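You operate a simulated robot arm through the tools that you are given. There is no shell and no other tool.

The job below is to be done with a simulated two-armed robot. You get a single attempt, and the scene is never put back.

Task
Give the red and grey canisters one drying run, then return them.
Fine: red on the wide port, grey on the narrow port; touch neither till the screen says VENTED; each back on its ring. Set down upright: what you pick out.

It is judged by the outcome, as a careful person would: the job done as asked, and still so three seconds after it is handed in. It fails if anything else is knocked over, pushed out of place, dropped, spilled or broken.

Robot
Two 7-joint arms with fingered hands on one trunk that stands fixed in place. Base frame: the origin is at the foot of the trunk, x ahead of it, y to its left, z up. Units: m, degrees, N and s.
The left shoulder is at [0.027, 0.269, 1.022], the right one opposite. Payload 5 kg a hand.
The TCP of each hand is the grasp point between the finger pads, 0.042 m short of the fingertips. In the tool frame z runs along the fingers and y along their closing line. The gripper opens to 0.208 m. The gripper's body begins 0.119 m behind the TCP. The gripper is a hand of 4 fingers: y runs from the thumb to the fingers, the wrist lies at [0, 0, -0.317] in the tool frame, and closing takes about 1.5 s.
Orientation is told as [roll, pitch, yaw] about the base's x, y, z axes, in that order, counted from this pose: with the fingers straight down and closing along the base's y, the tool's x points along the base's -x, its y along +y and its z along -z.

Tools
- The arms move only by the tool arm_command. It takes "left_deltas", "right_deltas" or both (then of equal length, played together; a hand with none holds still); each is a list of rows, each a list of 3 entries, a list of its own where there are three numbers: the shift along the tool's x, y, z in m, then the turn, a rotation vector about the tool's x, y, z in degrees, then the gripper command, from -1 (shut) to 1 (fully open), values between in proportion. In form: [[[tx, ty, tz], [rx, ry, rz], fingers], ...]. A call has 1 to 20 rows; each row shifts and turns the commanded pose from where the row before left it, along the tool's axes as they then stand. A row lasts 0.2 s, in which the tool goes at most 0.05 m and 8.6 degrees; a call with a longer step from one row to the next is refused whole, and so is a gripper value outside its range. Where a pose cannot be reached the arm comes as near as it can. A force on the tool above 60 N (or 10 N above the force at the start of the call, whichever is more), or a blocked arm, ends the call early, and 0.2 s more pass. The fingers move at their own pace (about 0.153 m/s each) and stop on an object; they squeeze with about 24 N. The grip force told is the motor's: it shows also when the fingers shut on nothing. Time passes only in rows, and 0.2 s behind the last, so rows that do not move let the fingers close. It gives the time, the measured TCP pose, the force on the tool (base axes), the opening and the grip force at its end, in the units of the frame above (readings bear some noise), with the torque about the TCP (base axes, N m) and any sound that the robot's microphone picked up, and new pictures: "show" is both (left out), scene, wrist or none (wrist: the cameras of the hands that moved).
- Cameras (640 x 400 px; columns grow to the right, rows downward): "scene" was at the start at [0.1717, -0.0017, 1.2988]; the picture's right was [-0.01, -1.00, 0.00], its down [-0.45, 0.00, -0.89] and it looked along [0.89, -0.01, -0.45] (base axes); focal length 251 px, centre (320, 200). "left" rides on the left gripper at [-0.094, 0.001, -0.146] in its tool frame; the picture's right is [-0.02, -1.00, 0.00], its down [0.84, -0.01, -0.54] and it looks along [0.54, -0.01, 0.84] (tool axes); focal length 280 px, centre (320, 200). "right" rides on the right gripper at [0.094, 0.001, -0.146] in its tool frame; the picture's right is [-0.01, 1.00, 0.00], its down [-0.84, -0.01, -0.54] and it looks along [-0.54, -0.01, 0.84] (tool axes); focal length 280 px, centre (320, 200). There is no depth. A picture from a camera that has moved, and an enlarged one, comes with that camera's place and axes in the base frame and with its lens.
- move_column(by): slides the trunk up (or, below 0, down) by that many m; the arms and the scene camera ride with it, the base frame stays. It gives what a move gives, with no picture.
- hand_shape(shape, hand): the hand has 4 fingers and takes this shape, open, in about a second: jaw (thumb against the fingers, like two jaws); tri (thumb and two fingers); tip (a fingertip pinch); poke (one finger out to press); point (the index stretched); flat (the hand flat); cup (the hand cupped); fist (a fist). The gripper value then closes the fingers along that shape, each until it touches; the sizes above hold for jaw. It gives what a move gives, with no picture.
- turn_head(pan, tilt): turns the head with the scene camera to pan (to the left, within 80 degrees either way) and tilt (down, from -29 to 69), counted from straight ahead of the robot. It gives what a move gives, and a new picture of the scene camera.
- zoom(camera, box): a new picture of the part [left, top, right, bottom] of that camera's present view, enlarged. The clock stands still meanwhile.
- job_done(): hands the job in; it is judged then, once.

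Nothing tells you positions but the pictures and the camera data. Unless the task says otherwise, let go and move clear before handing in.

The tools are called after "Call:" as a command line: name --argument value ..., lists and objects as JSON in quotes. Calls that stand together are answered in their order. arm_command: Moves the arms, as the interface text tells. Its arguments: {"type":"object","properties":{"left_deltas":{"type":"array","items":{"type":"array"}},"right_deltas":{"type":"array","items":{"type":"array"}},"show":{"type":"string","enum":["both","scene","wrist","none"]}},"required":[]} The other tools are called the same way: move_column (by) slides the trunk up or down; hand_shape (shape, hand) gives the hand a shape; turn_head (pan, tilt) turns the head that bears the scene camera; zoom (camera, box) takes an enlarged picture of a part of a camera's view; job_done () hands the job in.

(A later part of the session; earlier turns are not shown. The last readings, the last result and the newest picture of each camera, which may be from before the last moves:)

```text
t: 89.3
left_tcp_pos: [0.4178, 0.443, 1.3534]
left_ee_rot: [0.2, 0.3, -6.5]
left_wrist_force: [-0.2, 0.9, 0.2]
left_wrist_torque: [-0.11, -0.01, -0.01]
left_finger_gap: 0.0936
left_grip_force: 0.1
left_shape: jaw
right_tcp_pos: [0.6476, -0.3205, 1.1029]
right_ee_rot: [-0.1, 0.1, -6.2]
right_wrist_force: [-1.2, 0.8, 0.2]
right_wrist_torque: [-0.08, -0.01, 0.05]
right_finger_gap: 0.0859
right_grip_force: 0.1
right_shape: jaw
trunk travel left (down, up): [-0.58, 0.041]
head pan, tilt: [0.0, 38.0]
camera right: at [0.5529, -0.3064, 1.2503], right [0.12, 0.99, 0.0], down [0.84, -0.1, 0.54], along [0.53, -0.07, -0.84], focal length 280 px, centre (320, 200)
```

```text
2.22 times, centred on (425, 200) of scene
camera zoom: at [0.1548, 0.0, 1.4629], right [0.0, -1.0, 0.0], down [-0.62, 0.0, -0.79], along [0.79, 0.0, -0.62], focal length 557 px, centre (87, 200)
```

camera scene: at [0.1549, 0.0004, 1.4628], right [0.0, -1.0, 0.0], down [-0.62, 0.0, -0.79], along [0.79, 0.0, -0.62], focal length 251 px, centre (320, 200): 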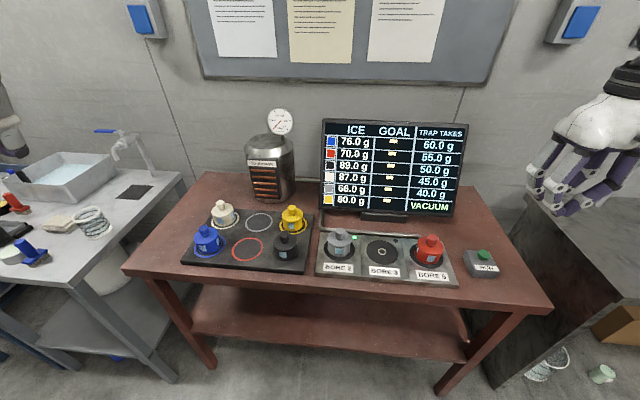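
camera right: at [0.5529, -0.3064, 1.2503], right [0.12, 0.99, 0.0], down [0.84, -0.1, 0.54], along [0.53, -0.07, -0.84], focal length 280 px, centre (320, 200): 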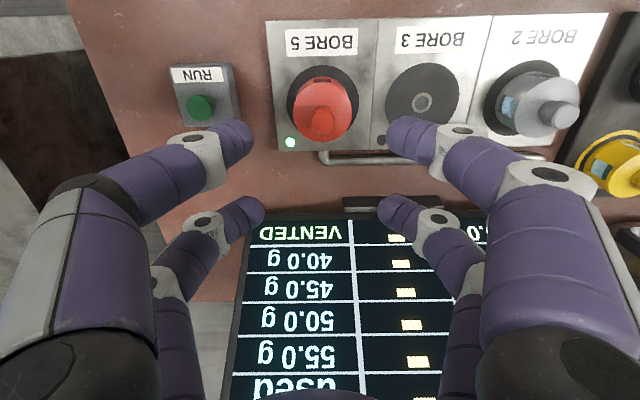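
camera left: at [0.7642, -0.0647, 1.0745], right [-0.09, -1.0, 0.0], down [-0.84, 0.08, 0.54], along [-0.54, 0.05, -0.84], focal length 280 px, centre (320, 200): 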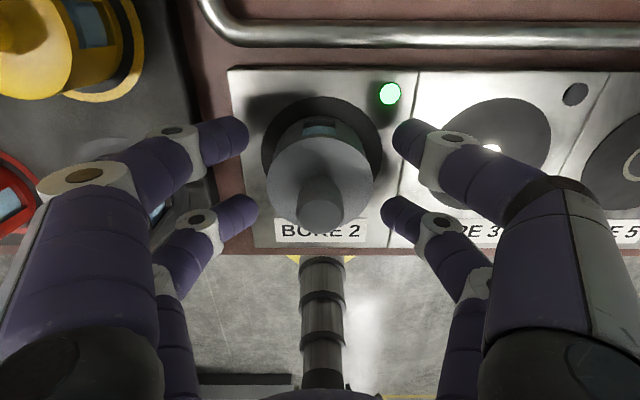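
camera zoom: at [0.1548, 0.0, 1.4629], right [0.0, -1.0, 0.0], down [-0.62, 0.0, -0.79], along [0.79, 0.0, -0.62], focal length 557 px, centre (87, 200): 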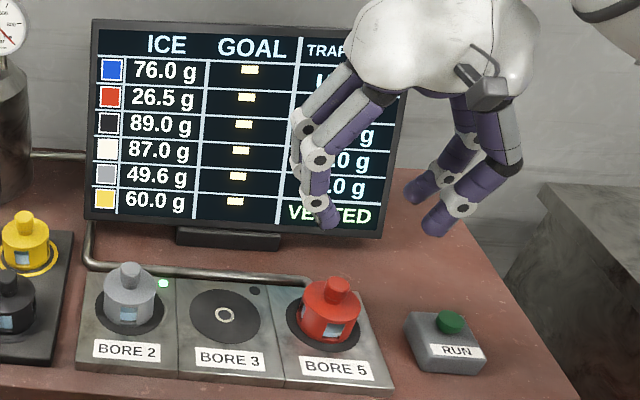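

Red's knob is 3.7 mm to the left of the TCP. I'm correcting that and descending in two stages.

Call:
arm_command --right_deltas '[[[0, 0.0035, 0.02], [0, 0, 0], -0.18], [[0, 0, 0.025], [0, 0, 0], -0.18], [[0, 0, 0.025], [0, 0, 0], -0.18], [[0, 0, 0.025], [0, 0, 0], -0.18], [[0, 0, 0.02], [0, 0, 0], -0.18], [[0, 0, 0.018], [0, 0, 0], -0.18], [[0, 0, 0], [0, 0, 0], -0.18]]' --show "none"

Call:
zoom --camera "right" --box '[120, 40, 520, 290]'

```text
t: 91.0
left_tcp_pos: [0.4169, 0.4422, 1.3541]
left_ee_rot: [0.4, 0.4, -6.5]
left_wrist_force: [0.0, 0.2, -0.3]
left_wrist_torque: [-0.03, 0.03, 0.01]
left_finger_gap: 0.0937
left_grip_force: 0.0
left_shape: jaw
right_tcp_pos: [0.6476, -0.3152, 0.9695]
right_ee_rot: [-0.1, 0.1, -6.3]
right_wrist_force: [0.6, -0.4, 0.3]
right_wrist_torque: [-0.03, 0.02, 0.04]
right_finger_gap: 0.0853
right_grip_force: 0.0
right_shape: jaw
trunk travel left (down, up): [-0.58, 0.041]
head pan, tilt: [0.0, 38.0]
```

```text
1.60 times, centred on (320, 165) of right
camera zoom: at [0.5538, -0.3022, 1.1157], right [0.12, 0.99, 0.0], down [0.84, -0.1, 0.54], along [0.53, -0.07, -0.84], focal length 449 px, centre (320, 256)
```

zoom: 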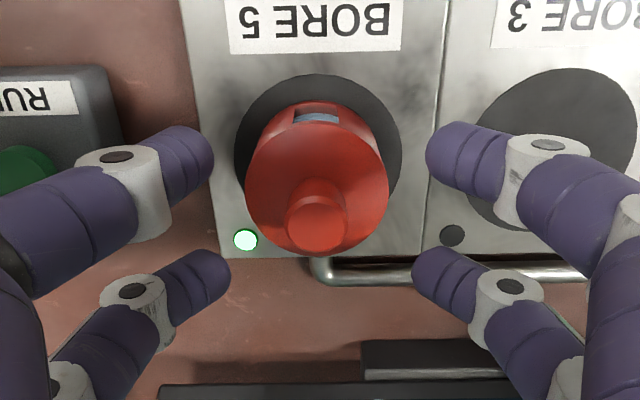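

Call:
arm_command --right_deltas '[[[0.0007, -0.0015, 0.013], [0, 0, 0], -0.18], [[0, 0, 0.013], [0, 0, 0], -0.18], [[0, 0, 0.014], [0, 0, 0], -0.18], [[0, 0, 0], [0, 0, 0], -0.18], [[0, 0, 0], [0, 0, 0], -0.3], [[0, 0, 0], [0, 0, 0], -0.4], [[0, 0, 0], [0, 0, 0], -1], [[0, 0, 0], [0, 0, 0], -1], [[0, 0, 0], [0, 0, 0], -1], [[0, 0, 0], [0, 0, 0], -1], [[0, 0, 0], [0, 0, 0], -1], [[0, 0, 0], [0, 0, 0], -1]]' --show "wrist"

Call:
zoom --camera "scene" --box '[300, 100, 500, 300]'

```text
t: 93.5
left_tcp_pos: [0.417, 0.4418, 1.3541]
left_ee_rot: [0.4, 0.4, -6.5]
left_wrist_force: [-0.6, 0.9, 0.1]
left_wrist_torque: [-0.02, -0.05, 0.02]
left_finger_gap: 0.0935
left_grip_force: 0.1
left_shape: jaw
right_tcp_pos: [0.6471, -0.317, 0.9292]
right_ee_rot: [-0.1, 0.1, -6.2]
right_wrist_force: [0.3, 0.6, 0.2]
right_wrist_torque: [0.01, -0.05, -0.01]
right_finger_gap: 0.0416
right_grip_force: 24.2
right_shape: jaw
trunk travel left (down, up): [-0.58, 0.041]
head pan, tilt: [0.0, 38.0]
camera right: at [0.5533, -0.3039, 1.0759], right [0.12, 0.99, 0.0], down [0.84, -0.1, 0.54], along [0.53, -0.07, -0.84], focal length 280 px, centre (320, 200)
```

right: 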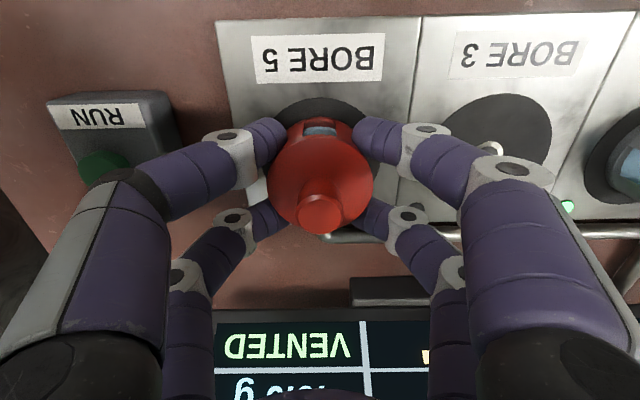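

```text
2.00 times, centred on (400, 200) of scene
camera zoom: at [0.155, -0.0011, 1.4629], right [0.0, -1.0, 0.0], down [-0.62, 0.0, -0.79], along [0.79, 0.0, -0.62], focal length 501 px, centre (160, 200)
```

zoom: 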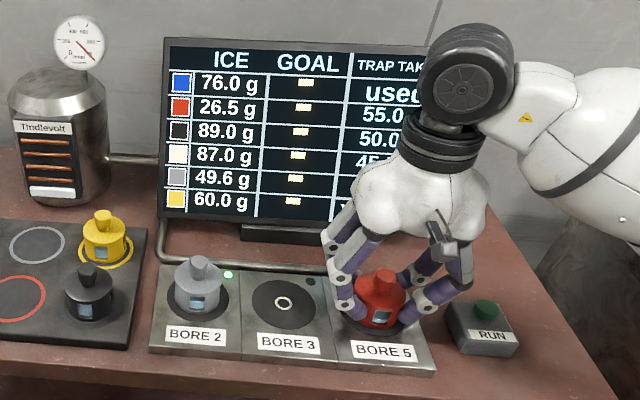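

Red is gripped. I'll lift it straight up and carry it back over its ring.

Call:
arm_command --right_deltas '[[[0, 0, -0.008], [0, 0, 0], -1], [[0, 0, -0.012], [0, 0, 0], -1], [[0, 0, -0.015], [0, 0, 0], -1], [[0, 0, -0.02], [0, 0, 0], -1], [[0, 0, -0.025], [0, 0, 0], -1], [[0, 0, -0.025], [0, 0, 0], -1], [[0, 0, -0.025], [0, 0, 0], -1], [[0, 0, -0.02], [0, 0, 0], -1], [[0, 0, 0], [0, 0, 0], -1]]' --show "scene"

```text
t: 95.5
left_tcp_pos: [0.4177, 0.4418, 1.3541]
left_ee_rot: [0.3, 0.4, -6.6]
left_wrist_force: [0.2, 0.3, 0.1]
left_wrist_torque: [-0.03, 0.04, 0.02]
left_finger_gap: 0.0936
left_grip_force: 0.1
left_shape: jaw
right_tcp_pos: [0.6472, -0.3168, 1.0807]
right_ee_rot: [-0.1, 0.2, -6.3]
right_wrist_force: [0.1, 0.3, -1.5]
right_wrist_torque: [0.02, 0.01, -0.03]
right_finger_gap: 0.0415
right_grip_force: 24.0
right_shape: jaw
trunk travel left (down, up): [-0.58, 0.041]
head pan, tilt: [0.0, 38.0]
camera scene: at [0.1551, -0.0013, 1.4628], right [0.0, -1.0, 0.0], down [-0.62, 0.0, -0.79], along [0.79, 0.0, -0.62], focal length 251 px, centre (320, 200)
```

scene: 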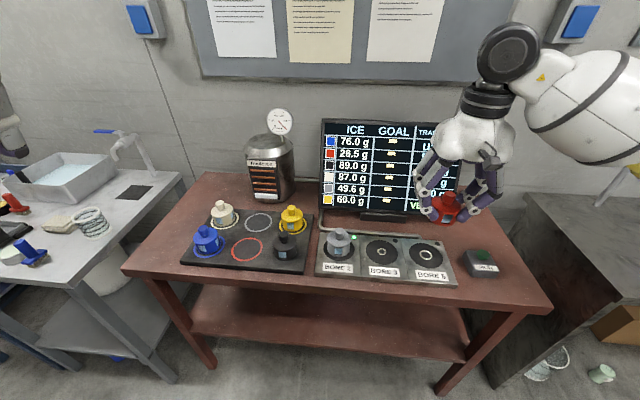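

Call:
arm_command --right_deltas '[[[0.001, 0.0146, 0], [0, 0, 0], -1], [[0.0019, 0.0291, 0], [0, 0, 0], -1], [[0.0019, 0.0291, 0], [0, 0, 0], -1], [[0.0019, 0.0291, 0], [0, 0, 0], -1], [[0.0019, 0.0291, 0], [0, 0, 0], -1], [[0.0019, 0.0291, 0], [0, 0, 0], -1], [[0.0019, 0.0291, 0], [0, 0, 0], -1], [[0.0019, 0.0291, 0], [0, 0, 0], -1], [[0.0019, 0.0291, 0], [0, 0, 0], -1], [[0.0019, 0.0291, 0], [0, 0, 0], -1], [[0.0019, 0.0291, 0], [0, 0, 0], -1], [[0.0019, 0.0291, 0], [0, 0, 0], -1], [[0.0019, 0.0291, 0], [0, 0, 0], -1], [[0.0019, 0.0291, 0], [0, 0, 0], -1], [[0.0019, 0.0291, 0], [0, 0, 0], -1], [[0.0019, 0.0291, 0], [0, 0, 0], -1], [[0.0019, 0.0291, 0], [0, 0, 0], -1], [[0.0019, 0.0291, 0], [0, 0, 0], -1], [[0.0019, 0.0291, 0], [0, 0, 0], -1], [[0, 0, 0], [0, 0, 0], -1]]' --show "both"

Call:
zoom --camera "right" --box '[200, 20, 440, 170]'

Call:
zoom --camera "scene" --box '[160, 140, 330, 280]'

```text
t: 99.8
left_tcp_pos: [0.4179, 0.4406, 1.3543]
left_ee_rot: [0.4, 0.4, -6.6]
left_wrist_force: [1.3, -0.8, -1.0]
left_wrist_torque: [0.1, 0.07, -0.05]
left_finger_gap: 0.0934
left_grip_force: 0.1
left_shape: jaw
right_tcp_pos: [0.6702, 0.2177, 1.0792]
right_ee_rot: [0.0, 0.3, -6.3]
right_wrist_force: [-0.4, -1.4, -1.2]
right_wrist_torque: [0.11, 0.05, 0.01]
right_finger_gap: 0.0412
right_grip_force: 24.0
right_shape: jaw
trunk travel left (down, up): [-0.58, 0.041]
head pan, tilt: [0.0, 38.0]
camera scene: at [0.1553, -0.002, 1.4629], right [0.0, -1.0, 0.0], down [-0.62, 0.0, -0.79], along [0.79, 0.0, -0.62], focal length 251 px, centre (320, 200)
camera right: at [0.5764, 0.2316, 1.2261], right [0.12, 0.99, 0.0], down [0.84, -0.1, 0.54], along [0.53, -0.07, -0.84], focal length 280 px, centre (320, 200)
```

scene: 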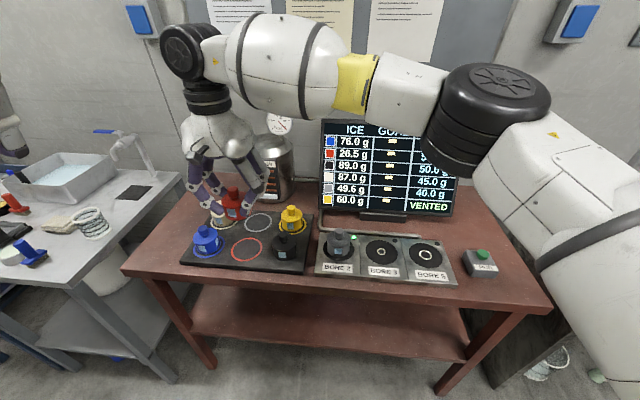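
right: 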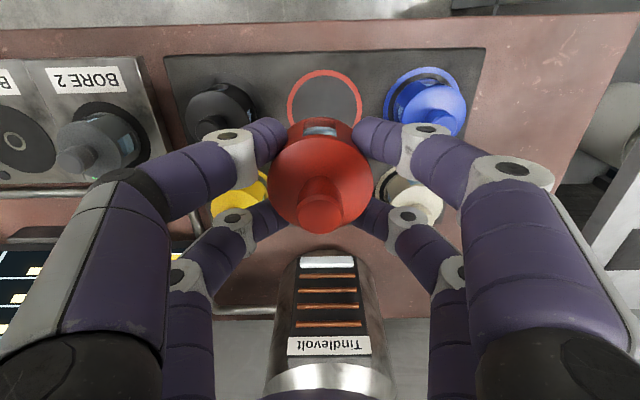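

```text
2.67 times, centred on (320, 95) of right
camera zoom: at [0.5764, 0.2316, 1.2261], right [0.12, 0.99, 0.0], down [0.84, -0.1, 0.54], along [0.53, -0.07, -0.84], focal length 748 px, centre (320, 480)
```

zoom: 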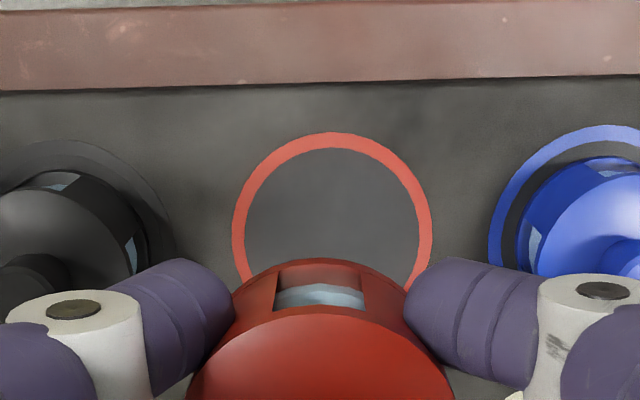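

```text
2.86 times, centred on (245, 210) of scene
camera zoom: at [0.1553, -0.002, 1.4629], right [0.0, -1.0, 0.0], down [-0.62, 0.0, -0.79], along [0.79, 0.0, -0.62], focal length 716 px, centre (534, 171)
```

zoom: 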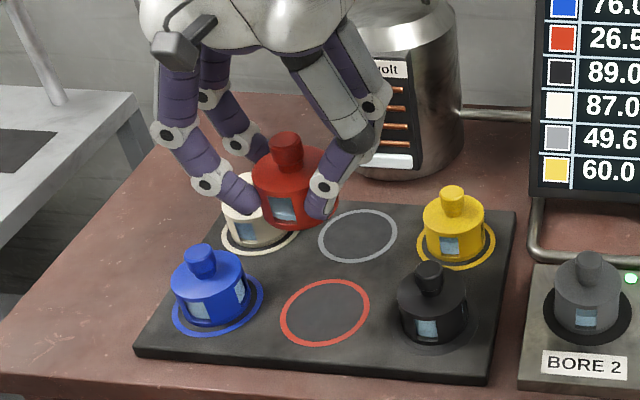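

The ring centre is about 5.5 mm to the left of the TCP. I'm correcting and lowering partway.

Call:
arm_command --right_deltas '[[[-0.0004, 0.0052, 0], [0, 0, 0], -1], [[0, 0, 0.02], [0, 0, 0], -1], [[0, 0, 0.025], [0, 0, 0], -1], [[0, 0, 0.025], [0, 0, 0], -1], [[0, 0, 0.025], [0, 0, 0], -1], [[0, 0, 0.015], [0, 0, 0], -1], [[0, 0, 0.01], [0, 0, 0], -1], [[0, 0, 0], [0, 0, 0], -1], [[0, 0, 0], [0, 0, 0], -1]]' --show "wrist"

Call:
zoom --camera "scene" --box '[180, 190, 310, 280]'

Call:
zoom --camera "right" --box '[200, 60, 440, 210]'

```text
t: 101.8
left_tcp_pos: [0.4163, 0.4416, 1.3544]
left_ee_rot: [0.5, 0.4, -6.5]
left_wrist_force: [0.0, 0.3, -1.2]
left_wrist_torque: [0.0, 0.0, -0.01]
left_finger_gap: 0.0937
left_grip_force: 0.1
left_shape: jaw
right_tcp_pos: [0.6697, 0.2266, 0.9573]
right_ee_rot: [-0.1, 0.1, -6.1]
right_wrist_force: [1.1, -0.5, -1.8]
right_wrist_torque: [0.02, 0.0, -0.04]
right_finger_gap: 0.0413
right_grip_force: 23.7
right_shape: jaw
trunk travel left (down, up): [-0.58, 0.041]
head pan, tilt: [0.0, 38.0]
camera right: at [0.5768, 0.2394, 1.1055], right [0.12, 0.99, 0.0], down [0.84, -0.1, 0.54], along [0.53, -0.07, -0.84], focal length 280 px, centre (320, 200)
```

right: 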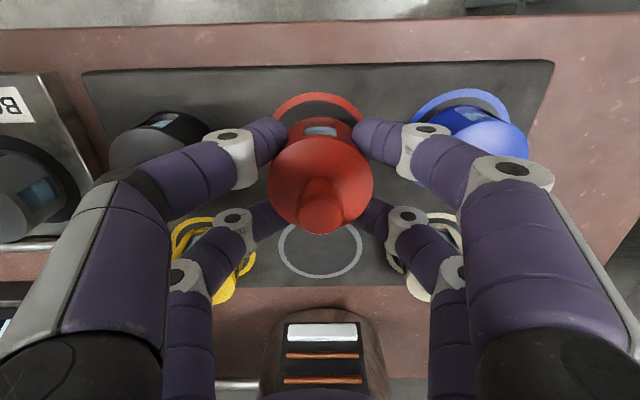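

```text
4.44 times, centred on (245, 235) of scene
camera zoom: at [0.1551, -0.001, 1.4629], right [0.0, -1.0, 0.0], down [-0.62, 0.0, -0.79], along [0.79, 0.0, -0.62], focal length 1114 px, centre (653, 44)
```

zoom: 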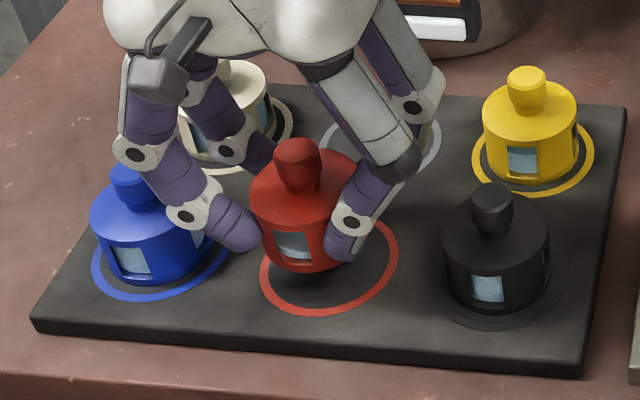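

```text
2.67 times, centred on (320, 135) of right
camera zoom: at [0.5768, 0.2394, 1.1055], right [0.12, 0.99, 0.0], down [0.84, -0.1, 0.54], along [0.53, -0.07, -0.84], focal length 748 px, centre (320, 373)
```

zoom: 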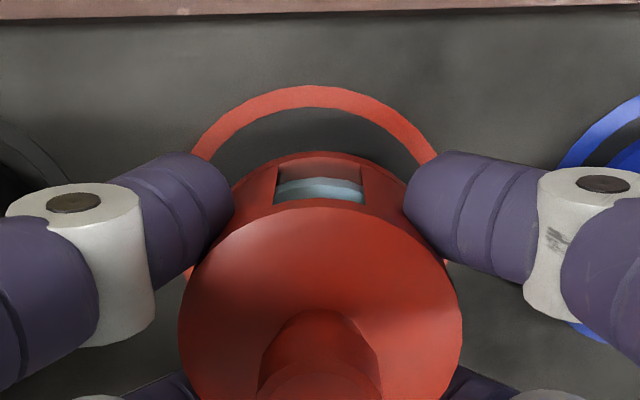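

Call:
arm_command --right_deltas '[[[-0.001, -0.003, 0.006], [0, 0, 0], -1], [[0, 0, 0.008], [0, 0, 0], -1], [[0, 0, 0.007], [0, 0, 0], -1], [[0, 0, 0], [0, 0, 0], -1], [[0, 0, 0], [0, 0, 0], -1]]' --show "none"

Call:
zoom --camera "scene" --box '[200, 200, 290, 275]'

Call:
zoom --camera "right" --box '[200, 60, 440, 210]'

```text
t: 103.0
left_tcp_pos: [0.4171, 0.4412, 1.3548]
left_ee_rot: [0.5, 0.4, -6.5]
left_wrist_force: [-0.3, -0.2, 0.6]
left_wrist_torque: [-0.02, 0.01, 0.0]
left_finger_gap: 0.0936
left_grip_force: 0.1
left_shape: jaw
right_tcp_pos: [0.6697, 0.2238, 0.9377]
right_ee_rot: [-0.1, 0.1, -6.3]
right_wrist_force: [0.4, 0.1, -0.4]
right_wrist_torque: [-0.02, 0.0, 0.0]
right_finger_gap: 0.0411
right_grip_force: 23.9
right_shape: jaw
trunk travel left (down, up): [-0.58, 0.041]
head pan, tilt: [0.0, 38.0]
```

```text
5.33 times, centred on (245, 238) of scene
camera zoom: at [0.1551, -0.0011, 1.4629], right [0.0, -1.0, 0.0], down [-0.62, 0.0, -0.79], along [0.79, 0.0, -0.62], focal length 1337 px, centre (720, 0)
```

zoom: 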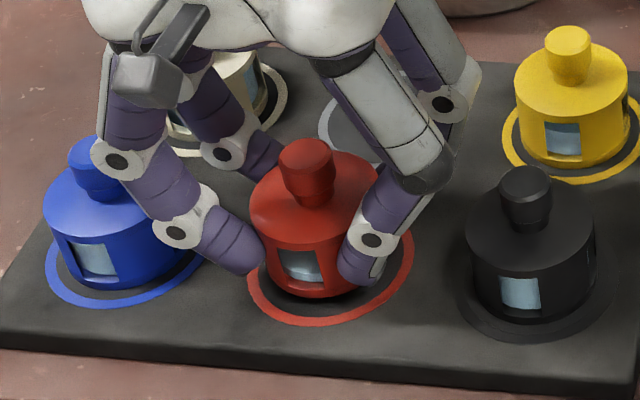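

```text
2.67 times, centred on (320, 135) of right
camera zoom: at [0.577, 0.2359, 1.0851], right [0.12, 0.99, 0.0], down [0.84, -0.1, 0.54], along [0.53, -0.07, -0.84], focal length 748 px, centre (320, 373)
```

zoom: 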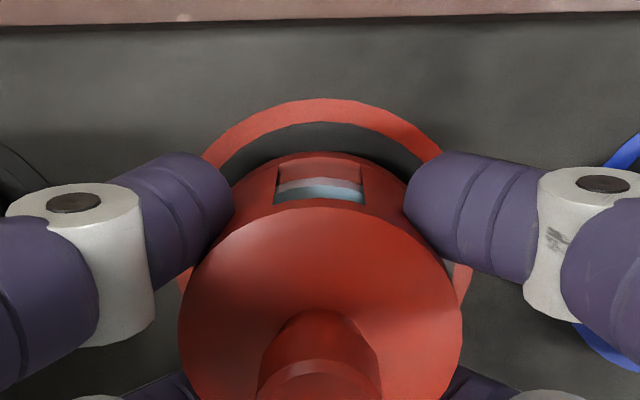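

Call:
arm_command --right_deltas '[[[0, 0, 0.003], [0, 0, 0], -1], [[0, 0, 0.003], [0, 0, 0], -1], [[0, 0, 0], [0, 0, 0], -1]]' --show "none"

```text
t: 103.8
left_tcp_pos: [0.4172, 0.4419, 1.3542]
left_ee_rot: [0.4, 0.4, -6.5]
left_wrist_force: [0.3, -0.3, 1.0]
left_wrist_torque: [-0.04, -0.01, 0.03]
left_finger_gap: 0.0936
left_grip_force: 0.0
left_shape: jaw
right_tcp_pos: [0.6694, 0.2233, 0.9327]
right_ee_rot: [-0.2, 0.2, -6.2]
right_wrist_force: [0.7, -1.3, -2.1]
right_wrist_torque: [0.06, 0.01, -0.02]
right_finger_gap: 0.0412
right_grip_force: 24.3
right_shape: jaw
trunk travel left (down, up): [-0.58, 0.041]
head pan, tilt: [0.0, 38.0]
```

Call:
arm_command --right_deltas '[[[-0.001, 0, 0.002], [0, 0, 0], -1], [[0, 0, 0], [0, 0, 0], -1]]' --show "none"

```text
t: 104.3
left_tcp_pos: [0.4163, 0.4418, 1.3534]
left_ee_rot: [0.4, 0.4, -6.5]
left_wrist_force: [-0.5, -0.4, 0.2]
left_wrist_torque: [0.03, 0.01, 0.03]
left_finger_gap: 0.0938
left_grip_force: 0.0
left_shape: jaw
right_tcp_pos: [0.6719, 0.2222, 0.9314]
right_ee_rot: [-0.1, 0.1, -6.2]
right_wrist_force: [-0.8, -0.3, -1.1]
right_wrist_torque: [0.0, -0.04, 0.03]
right_finger_gap: 0.0412
right_grip_force: 24.4
right_shape: jaw
trunk travel left (down, up): [-0.58, 0.041]
head pan, tilt: [0.0, 38.0]
```

Call:
arm_command --right_deltas '[[[0, 0, 0.0015], [0, 0, 0], -1], [[0, 0, 0], [0, 0, 0], -1]]' --show "none"

Call:
zoom --camera "scene" --box '[200, 200, 290, 275]'

```text
t: 105.0
left_tcp_pos: [0.4176, 0.4415, 1.3546]
left_ee_rot: [0.3, 0.3, -6.5]
left_wrist_force: [-0.2, -0.7, -0.8]
left_wrist_torque: [0.02, 0.05, 0.01]
left_finger_gap: 0.0935
left_grip_force: 0.1
left_shape: jaw
right_tcp_pos: [0.6724, 0.223, 0.9294]
right_ee_rot: [-0.1, 0.0, -6.2]
right_wrist_force: [-0.9, 1.2, -1.5]
right_wrist_torque: [-0.02, 0.02, 0.04]
right_finger_gap: 0.0414
right_grip_force: 24.0
right_shape: jaw
trunk travel left (down, up): [-0.58, 0.041]
head pan, tilt: [0.0, 38.0]
```

```text
5.33 times, centred on (245, 238) of scene
camera zoom: at [0.155, -0.0011, 1.4629], right [0.0, -1.0, 0.0], down [-0.62, 0.0, -0.79], along [0.79, 0.0, -0.62], focal length 1337 px, centre (720, 0)
```

zoom: 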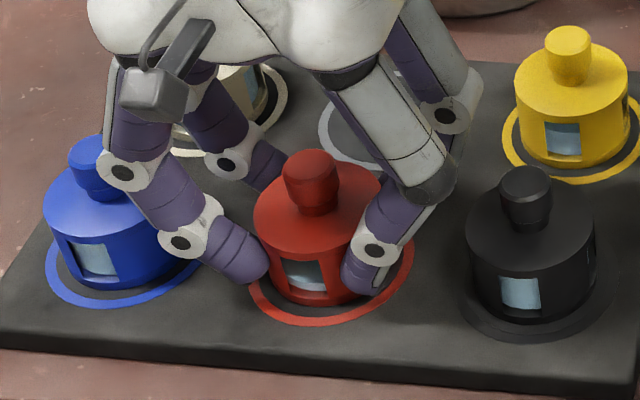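

Call:
arm_command --right_deltas '[[[0.0005, 0, 0.0015], [0, 0, 0], -1], [[0, 0, 0], [0, 0, 0], -1]]' --show "none"

```text
t: 105.5
left_tcp_pos: [0.417, 0.4425, 1.3551]
left_ee_rot: [0.4, 0.5, -6.5]
left_wrist_force: [0.9, 0.3, -0.2]
left_wrist_torque: [0.02, 0.01, 0.02]
left_finger_gap: 0.0936
left_grip_force: 0.1
left_shape: jaw
right_tcp_pos: [0.6725, 0.2238, 0.9278]
right_ee_rot: [0.0, 0.0, -6.2]
right_wrist_force: [2.7, 0.1, 6.9]
right_wrist_torque: [-0.08, 0.03, 0.04]
right_finger_gap: 0.0412
right_grip_force: 23.8
right_shape: jaw
trunk travel left (down, up): [-0.58, 0.041]
head pan, tilt: [0.0, 38.0]
```

Contact is made (about 7 N), so red is on its ring. I'm opening gently, no wider than needed next to the neighbours.

Call:
arm_command --right_deltas '[[[0, 0, 0], [0, 0, 0], -0.4], [[0, 0, 0], [0, 0, 0], -0.25], [[0, 0, 0], [0, 0, 0], -0.18], [[0, 0, 0], [0, 0, 0], -0.18], [[0, 0, 0], [0, 0, 0], -0.18]]' --show "wrist"

Call:
zoom --camera "scene" --box '[200, 200, 290, 275]'

```text
t: 106.8
left_tcp_pos: [0.4185, 0.4408, 1.3542]
left_ee_rot: [0.4, 0.4, -6.5]
left_wrist_force: [-0.2, -0.6, 0.0]
left_wrist_torque: [0.02, 0.0, -0.02]
left_finger_gap: 0.0935
left_grip_force: 0.1
left_shape: jaw
right_tcp_pos: [0.6715, 0.2224, 0.9284]
right_ee_rot: [-0.1, 0.1, -6.2]
right_wrist_force: [0.7, -0.4, 0.2]
right_wrist_torque: [0.02, -0.01, 0.02]
right_finger_gap: 0.0848
right_grip_force: 0.0
right_shape: jaw
trunk travel left (down, up): [-0.58, 0.041]
head pan, tilt: [0.0, 38.0]
camera right: at [0.5778, 0.2363, 1.0743], right [0.12, 0.99, 0.0], down [0.84, -0.1, 0.54], along [0.53, -0.07, -0.84], focal length 280 px, centre (320, 200)
```

right: 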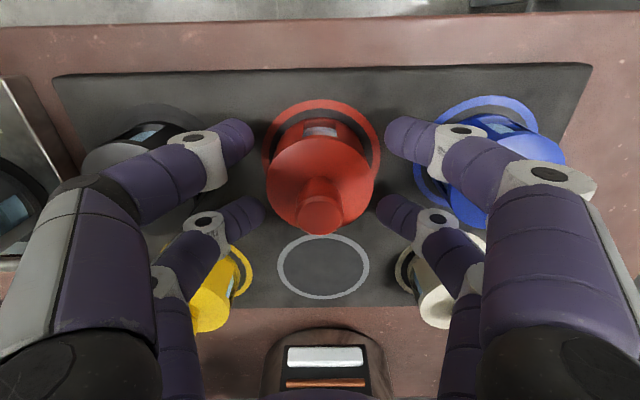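

```text
5.33 times, centred on (245, 238) of scene
camera zoom: at [0.155, -0.0011, 1.4629], right [0.0, -1.0, 0.0], down [-0.62, 0.0, -0.79], along [0.79, 0.0, -0.62], focal length 1337 px, centre (720, 0)
```

zoom: 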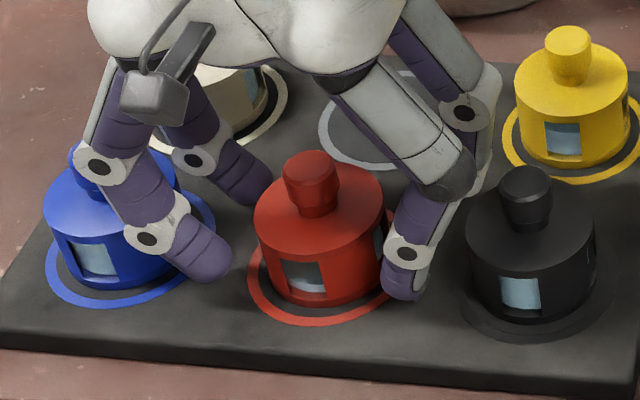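

Red stands within its ring. I'm raising the right hand straight up, then taking it back to its own side.

Call:
arm_command --right_deltas '[[[0, 0, -0.012], [0, 0, 0], -0.18], [[0, 0, -0.02], [0, 0, 0], -0.18], [[0, 0, -0.03], [0, 0, 0], -0.18], [[0, 0, -0.035], [0, 0, 0], -0.18], [[0, 0, -0.04], [0, 0, 0], -0.18], [[0, 0, -0.035], [0, 0, 0], -0.18], [[0, 0, 0], [0, 0, 0], -0.18]]' --show "both"

Call:
zoom --camera "right" --box '[200, 20, 440, 170]'

Call:
zoom --camera "scene" --box '[160, 140, 330, 280]'

```text
t: 108.3
left_tcp_pos: [0.4174, 0.4416, 1.3524]
left_ee_rot: [0.5, 0.3, -6.6]
left_wrist_force: [0.1, -0.5, -0.7]
left_wrist_torque: [0.01, 0.07, 0.01]
left_finger_gap: 0.0935
left_grip_force: 0.2
left_shape: jaw
right_tcp_pos: [0.6717, 0.2236, 1.099]
right_ee_rot: [-0.1, 0.3, -6.3]
right_wrist_force: [0.2, -0.6, -0.5]
right_wrist_torque: [0.01, 0.06, -0.03]
right_finger_gap: 0.0847
right_grip_force: 0.1
right_shape: jaw
trunk travel left (down, up): [-0.58, 0.041]
head pan, tilt: [0.0, 38.0]
camera scene: at [0.1554, -0.0011, 1.4627], right [0.0, -1.0, 0.0], down [-0.62, 0.0, -0.79], along [0.79, 0.0, -0.62], focal length 251 px, centre (320, 200)
camera right: at [0.5789, 0.2362, 1.2461], right [0.12, 0.99, 0.0], down [0.84, -0.1, 0.54], along [0.53, -0.07, -0.84], focal length 280 px, centre (320, 200)
```

scene: 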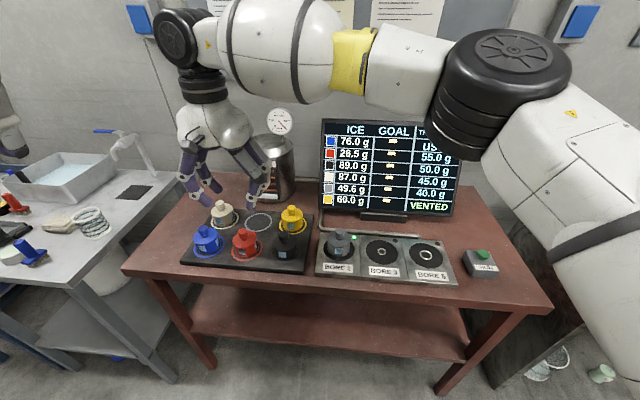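
right: 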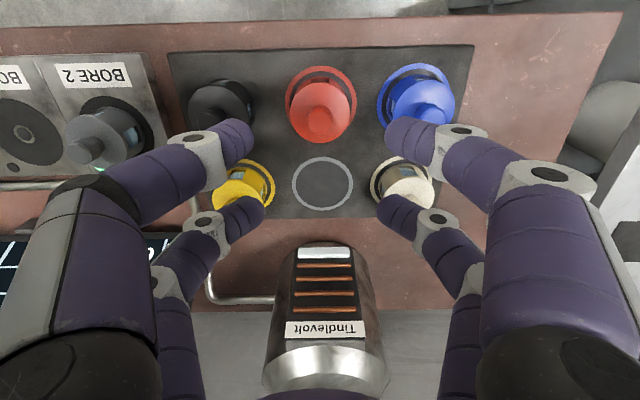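

```text
2.67 times, centred on (320, 95) of right
camera zoom: at [0.5789, 0.2362, 1.2461], right [0.12, 0.99, 0.0], down [0.84, -0.1, 0.54], along [0.53, -0.07, -0.84], focal length 748 px, centre (320, 480)
```

zoom: 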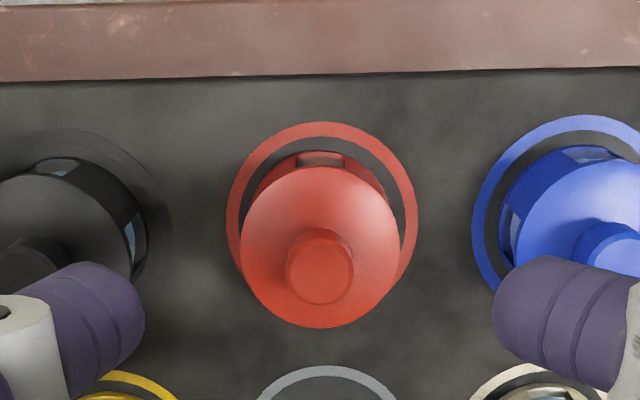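

```text
2.86 times, centred on (245, 210) of scene
camera zoom: at [0.1554, -0.0011, 1.4627], right [0.0, -1.0, 0.0], down [-0.62, 0.0, -0.79], along [0.79, 0.0, -0.62], focal length 716 px, centre (534, 171)
```

zoom: 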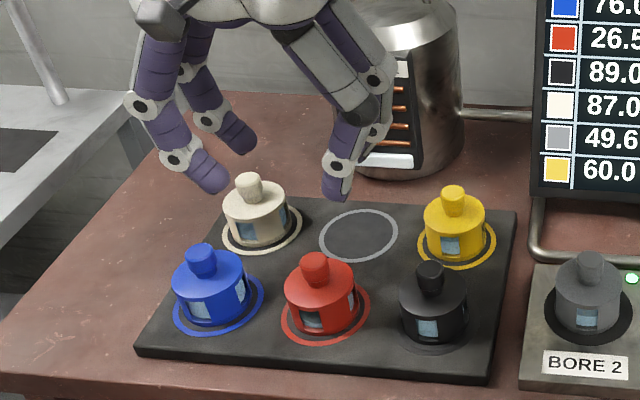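

Red is centred in its ring as it began. I'm withdrawing the right hand to the far right.

Call:
arm_command --right_deltas '[[[0, -0.02, -0.01], [0, 0, 0], -0.18], [[-0.0007, -0.04, -0.01], [0, 0, 0], -0.18], [[-0.0007, -0.041, 0], [0, 0, 0], -0.18], [[-0.0007, -0.041, 0], [0, 0, 0], -0.18], [[-0.0007, -0.041, 0], [0, 0, 0], -0.18], [[-0.0007, -0.041, 0], [0, 0, 0], -0.18], [[-0.0007, -0.041, 0], [0, 0, 0], -0.18], [[-0.0007, -0.041, 0], [0, 0, 0], -0.18], [[-0.0007, -0.041, 0], [0, 0, 0], -0.18], [[-0.0007, -0.041, 0], [0, 0, 0], -0.18], [[-0.0007, -0.041, 0], [0, 0, 0], -0.18], [[-0.0007, -0.041, 0], [0, 0, 0], -0.18], [[-0.0007, -0.041, 0], [0, 0, 0], -0.18], [[-0.0007, -0.041, 0], [0, 0, 0], -0.18], [[-0.0007, -0.041, 0], [0, 0, 0], -0.18], [[-0.0007, -0.041, 0], [0, 0, 0], -0.18], [[-0.0007, -0.041, 0], [0, 0, 0], -0.18], [[-0.0007, -0.041, 0], [0, 0, 0], -0.18], [[-0.0007, -0.041, 0], [0, 0, 0], -0.18], [[0, 0, 0], [0, 0, 0], -0.18]]' --show "scene"

```text
t: 112.5
left_tcp_pos: [0.4181, 0.444, 1.3539]
left_ee_rot: [0.3, 0.4, -6.5]
left_wrist_force: [0.0, 0.9, -0.8]
left_wrist_torque: [-0.1, 0.04, 0.02]
left_finger_gap: 0.0937
left_grip_force: 0.0
left_shape: jaw
right_tcp_pos: [0.6037, -0.5283, 1.1197]
right_ee_rot: [-0.1, 0.1, -6.3]
right_wrist_force: [-0.1, 0.5, -0.1]
right_wrist_torque: [-0.09, 0.03, 0.0]
right_finger_gap: 0.0847
right_grip_force: 0.1
right_shape: jaw
trunk travel left (down, up): [-0.58, 0.041]
head pan, tilt: [0.0, 38.0]
camera scene: at [0.1551, -0.0002, 1.4628], right [0.0, -1.0, 0.0], down [-0.62, 0.0, -0.79], along [0.79, 0.0, -0.62], focal length 251 px, centre (320, 200)
```

scene: 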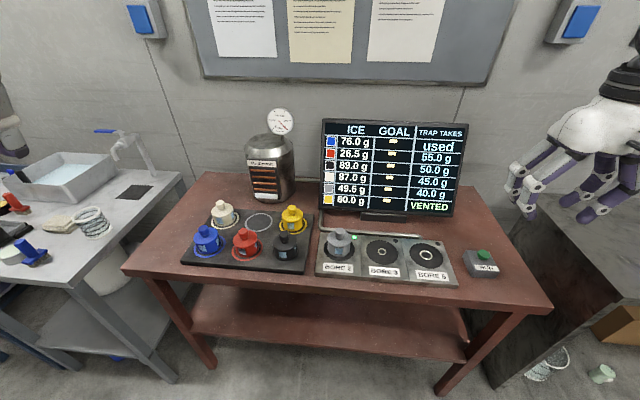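

The right hand is clear. Now the left hand goes to above grey on BORE 2.

Call:
arm_command --left_deltas '[[[0, 0, 0], [0.4, -0.4, 0], -0.1], [[-0.0221, -0.0334, 0.0179], [0, 0, 0], -0.1], [[-0.0221, -0.0334, 0.0179], [0, 0, 0], -0.1], [[-0.0221, -0.0334, 0.0179], [0, 0, 0], -0.1], [[-0.0221, -0.0334, 0.0179], [0, 0, 0], -0.1], [[-0.0221, -0.0334, 0.0179], [0, 0, 0], -0.1], [[-0.0221, -0.0334, 0.0179], [0, 0, 0], -0.1], [[-0.0221, -0.0334, 0.0179], [0, 0, 0], -0.1], [[-0.0221, -0.0334, 0.0179], [0, 0, 0], -0.1], [[-0.0221, -0.0334, 0.0179], [0, 0, 0], -0.1], [[-0.0221, -0.0334, 0.0179], [0, 0, 0], -0.1], [[-0.0221, -0.0334, 0.0179], [0, 0, 0], -0.1], [[-0.0221, -0.0334, 0.0179], [0, 0, 0], -0.1], [[-0.0221, -0.0334, 0.0179], [0, 0, 0], -0.1], [[-0.0221, -0.0334, 0.0179], [0, 0, 0], -0.1], [[0, 0, 0], [0, 0, 0], -0.18], [[0, 0, 0], [0, 0, 0], -0.18]]' --show "both"

Call:
zoom --camera "left" --box '[200, 20, 440, 170]'

```text
t: 116.2
left_tcp_pos: [0.672, -0.0595, 1.1034]
left_ee_rot: [0.0, 0.0, -6.6]
left_wrist_force: [-0.4, -0.4, -0.6]
left_wrist_torque: [0.05, 0.0, -0.01]
left_finger_gap: 0.0859
left_grip_force: 0.1
left_shape: jaw
right_tcp_pos: [0.603, -0.5296, 1.1195]
right_ee_rot: [0.0, 0.2, -6.4]
right_wrist_force: [0.3, -0.8, -1.0]
right_wrist_torque: [0.09, -0.01, -0.01]
right_finger_gap: 0.0848
right_grip_force: 0.1
right_shape: jaw
trunk travel left (down, up): [-0.58, 0.041]
head pan, tilt: [0.0, 38.0]
camera scene: at [0.1551, -0.0018, 1.4628], right [0.0, -1.0, 0.0], down [-0.62, 0.0, -0.79], along [0.79, 0.0, -0.62], focal length 251 px, centre (320, 200)
camera left: at [0.7633, -0.0686, 1.2486], right [-0.1, -0.99, 0.0], down [-0.84, 0.08, 0.54], along [-0.54, 0.05, -0.84], focal length 280 px, centre (320, 200)
```

scene: 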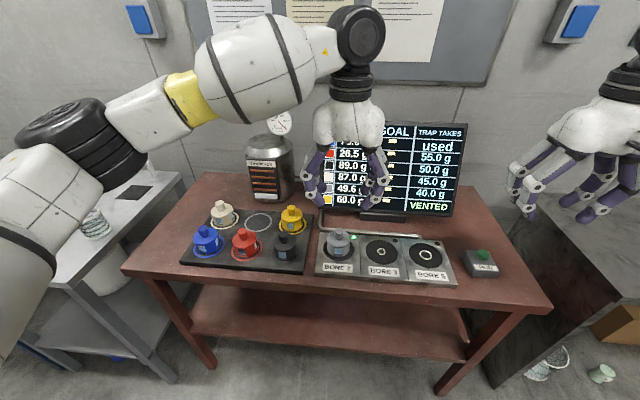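
left: 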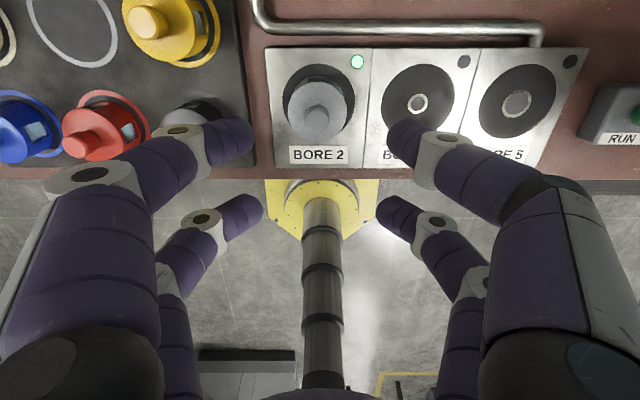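

```text
2.67 times, centred on (320, 95) of left
camera zoom: at [0.7633, -0.0686, 1.2486], right [-0.1, -0.99, 0.0], down [-0.84, 0.08, 0.54], along [-0.54, 0.05, -0.84], focal length 748 px, centre (320, 480)
```

zoom: 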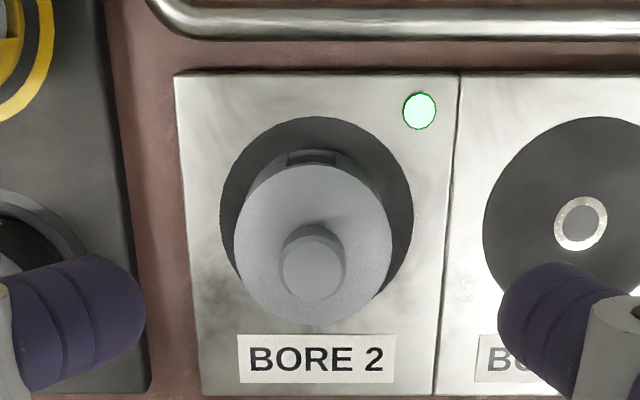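

Call:
arm_command --left_deltas '[[[-0.0007, 0.0028, 0.02], [0, 0, 0], -0.18], [[0, 0, 0.025], [0, 0, 0], -0.18], [[0, 0, 0.025], [0, 0, 0], -0.18], [[0, 0, 0.025], [0, 0, 0], -0.18], [[0, 0, 0.02], [0, 0, 0], -0.18], [[0, 0, 0.018], [0, 0, 0], -0.18], [[0, 0, 0], [0, 0, 0], -0.18]]' --show "none"

Call:
zoom --camera "left" --box '[120, 40, 520, 290]'

```text
t: 117.8
left_tcp_pos: [0.6716, -0.0552, 0.9695]
left_ee_rot: [0.0, 0.0, -6.6]
left_wrist_force: [0.3, -0.1, 1.0]
left_wrist_torque: [0.03, -0.03, 0.02]
left_finger_gap: 0.0857
left_grip_force: 0.1
left_shape: jaw
right_tcp_pos: [0.602, -0.5282, 1.1192]
right_ee_rot: [-0.1, 0.1, -6.2]
right_wrist_force: [0.2, 0.3, -0.1]
right_wrist_torque: [-0.04, -0.05, -0.05]
right_finger_gap: 0.0851
right_grip_force: 0.1
right_shape: jaw
trunk travel left (down, up): [-0.58, 0.041]
head pan, tilt: [0.0, 38.0]
```

```text
1.60 times, centred on (320, 165) of left
camera zoom: at [0.7642, -0.0638, 1.1159], right [-0.1, -0.99, 0.0], down [-0.84, 0.08, 0.54], along [-0.54, 0.05, -0.84], focal length 449 px, centre (320, 256)
```

zoom: 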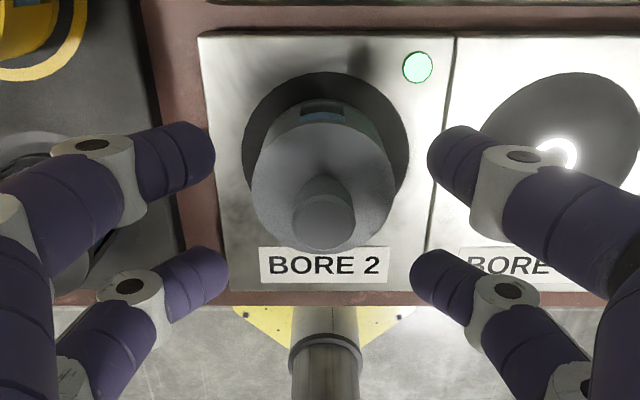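

Call:
arm_command --left_deltas '[[[-0.0012, -0.001, 0.013], [0, 0, 0], -0.18], [[0, 0, 0.013], [0, 0, 0], -0.18], [[0, 0, 0.0135], [0, 0, 0], -0.18], [[0, 0, 0], [0, 0, 0], -0.18], [[0, 0, 0], [0, 0, 0], -0.3], [[0, 0, 0], [0, 0, 0], -0.4], [[0, 0, 0], [0, 0, 0], -1], [[0, 0, 0], [0, 0, 0], -1], [[0, 0, 0], [0, 0, 0], -1], [[0, 0, 0], [0, 0, 0], -1], [[0, 0, 0], [0, 0, 0], -1], [[0, 0, 0], [0, 0, 0], -1]]' --show "wrist"

Call:
zoom --camera "scene" --box '[290, 200, 410, 290]'

```text
t: 120.3
left_tcp_pos: [0.6732, -0.0554, 0.931]
left_ee_rot: [-0.1, 0.0, -6.6]
left_wrist_force: [0.2, 0.2, -0.6]
left_wrist_torque: [0.01, 0.02, 0.02]
left_finger_gap: 0.0414
left_grip_force: 23.8
left_shape: jaw
right_tcp_pos: [0.6034, -0.527, 1.119]
right_ee_rot: [-0.1, 0.1, -6.2]
right_wrist_force: [-0.8, 0.9, 0.0]
right_wrist_torque: [0.0, 0.04, 0.0]
right_finger_gap: 0.0851
right_grip_force: 0.0
right_shape: jaw
trunk travel left (down, up): [-0.58, 0.041]
head pan, tilt: [0.0, 38.0]
camera left: at [0.7654, -0.0642, 1.0768], right [-0.1, -0.99, 0.0], down [-0.84, 0.08, 0.54], along [-0.54, 0.05, -0.84], focal length 280 px, centre (320, 200)
```

left: 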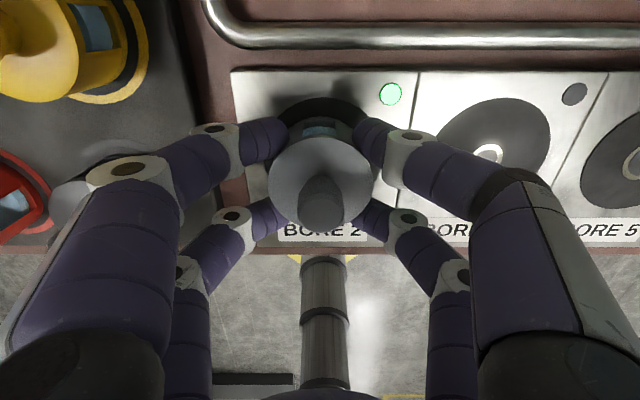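

```text
4.44 times, centred on (350, 245) of scene
camera zoom: at [0.155, -0.0011, 1.4629], right [0.0, -1.0, 0.0], down [-0.62, 0.0, -0.79], along [0.79, 0.0, -0.62], focal length 1114 px, centre (187, 0)
```

zoom: 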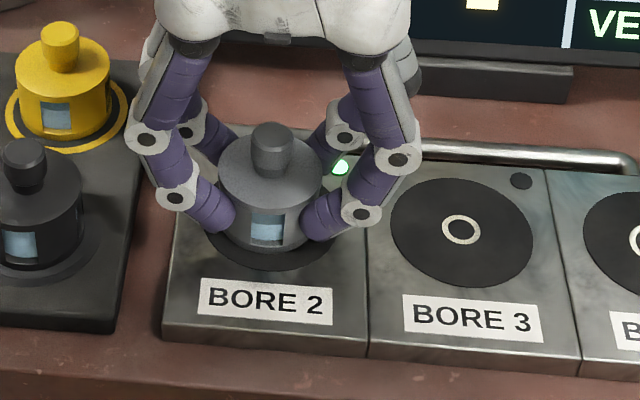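

Grey is gripped. I'll lift it and carry it back above its ring at (0.789, 0.2105).

Call:
arm_command --left_deltas '[[[0, 0, -0.008], [0, 0, 0], -1], [[0, 0, -0.012], [0, 0, 0], -1], [[0, 0, -0.015], [0, 0, 0], -1], [[0, 0, -0.02], [0, 0, 0], -1], [[0, 0, -0.025], [0, 0, 0], -1], [[0, 0, -0.025], [0, 0, 0], -1], [[0, 0, -0.025], [0, 0, 0], -1], [[0, 0, -0.025], [0, 0, 0], -1], [[-0.0077, 0.0253, 0], [0, 0, 0], -1], [[-0.0077, 0.0253, 0], [0, 0, 0], -1], [[-0.0077, 0.0253, 0], [0, 0, 0], -1], [[-0.0077, 0.0253, 0], [0, 0, 0], -1], [[-0.0077, 0.0253, 0], [0, 0, 0], -1], [[-0.0077, 0.0253, 0], [0, 0, 0], -1], [[-0.0077, 0.0253, 0], [0, 0, 0], -1], [[-0.0077, 0.0253, 0], [0, 0, 0], -1], [[-0.0077, 0.0253, 0], [0, 0, 0], -1], [[-0.0077, 0.0253, 0], [0, 0, 0], -1], [[-0.0077, 0.0253, 0], [0, 0, 0], -1], [[0, 0, 0], [0, 0, 0], -1]]' --show "none"

Call:
arm_command --left_deltas '[[[0, 0, 0], [0, 0, 0], -1], [[0, 0, 0], [0, 0, 0], -1]]' --show "both"

Call:
zoom --camera "left" --box '[200, 20, 440, 170]'

Call:
zoom --camera "scene" --box '[160, 140, 330, 280]'

```text
t: 124.5
left_tcp_pos: [0.7902, 0.2089, 1.0848]
left_ee_rot: [0.0, 0.0, -6.5]
left_wrist_force: [0.3, 0.0, -0.9]
left_wrist_torque: [0.08, -0.04, -0.01]
left_finger_gap: 0.0412
left_grip_force: 23.8
left_shape: jaw
right_tcp_pos: [0.6015, -0.5283, 1.1194]
right_ee_rot: [0.1, 0.1, -6.2]
right_wrist_force: [-0.3, 0.0, -0.1]
right_wrist_torque: [0.03, -0.01, 0.02]
right_finger_gap: 0.0852
right_grip_force: 0.0
right_shape: jaw
trunk travel left (down, up): [-0.58, 0.041]
head pan, tilt: [0.0, 38.0]
```

```text
t: 125.2
left_tcp_pos: [0.7903, 0.2102, 1.0841]
left_ee_rot: [0.1, 0.0, -6.5]
left_wrist_force: [-0.5, 0.8, -1.7]
left_wrist_torque: [0.01, -0.02, 0.03]
left_finger_gap: 0.0413
left_grip_force: 23.8
left_shape: jaw
right_tcp_pos: [0.6027, -0.5288, 1.1196]
right_ee_rot: [0.0, 0.1, -6.2]
right_wrist_force: [-0.4, 0.3, -0.1]
right_wrist_torque: [-0.02, -0.02, 0.04]
right_finger_gap: 0.0851
right_grip_force: 0.1
right_shape: jaw
trunk travel left (down, up): [-0.58, 0.041]
head pan, tilt: [0.0, 38.0]
camera scene: at [0.155, -0.0009, 1.4629], right [0.0, -1.0, 0.0], down [-0.62, 0.0, -0.79], along [0.79, 0.0, -0.62], focal length 251 px, centre (320, 200)
camera left: at [0.8819, 0.2012, 1.2296], right [-0.1, -0.99, 0.0], down [-0.84, 0.08, 0.54], along [-0.54, 0.05, -0.84], focal length 280 px, centre (320, 200)
```

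scene: 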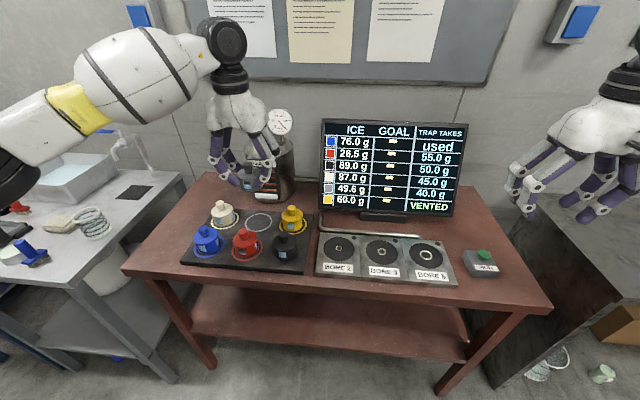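
left: 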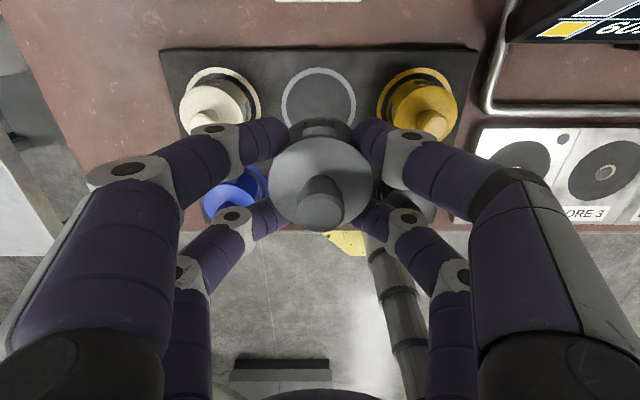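

```text
2.67 times, centred on (320, 95) of left
camera zoom: at [0.8819, 0.2012, 1.2296], right [-0.1, -0.99, 0.0], down [-0.84, 0.08, 0.54], along [-0.54, 0.05, -0.84], focal length 748 px, centre (320, 480)
```

zoom: 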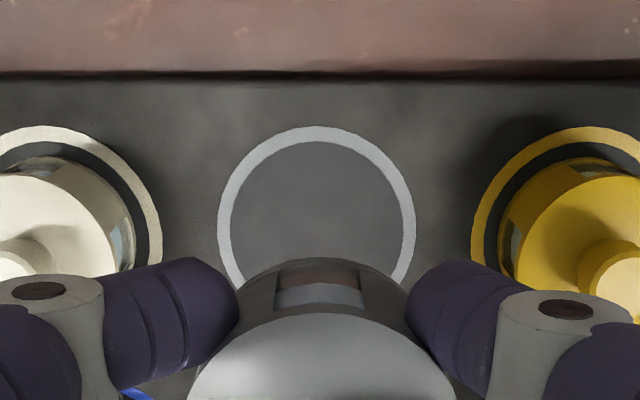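

```text
2.86 times, centred on (245, 210) of scene
camera zoom: at [0.155, -0.0009, 1.4629], right [0.0, -1.0, 0.0], down [-0.62, 0.0, -0.79], along [0.79, 0.0, -0.62], focal length 716 px, centre (534, 171)
```

zoom: 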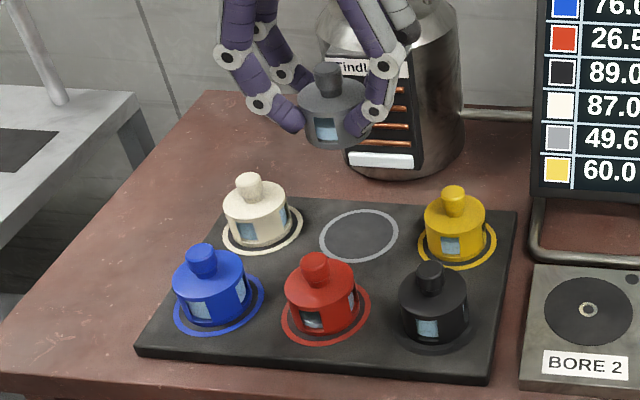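

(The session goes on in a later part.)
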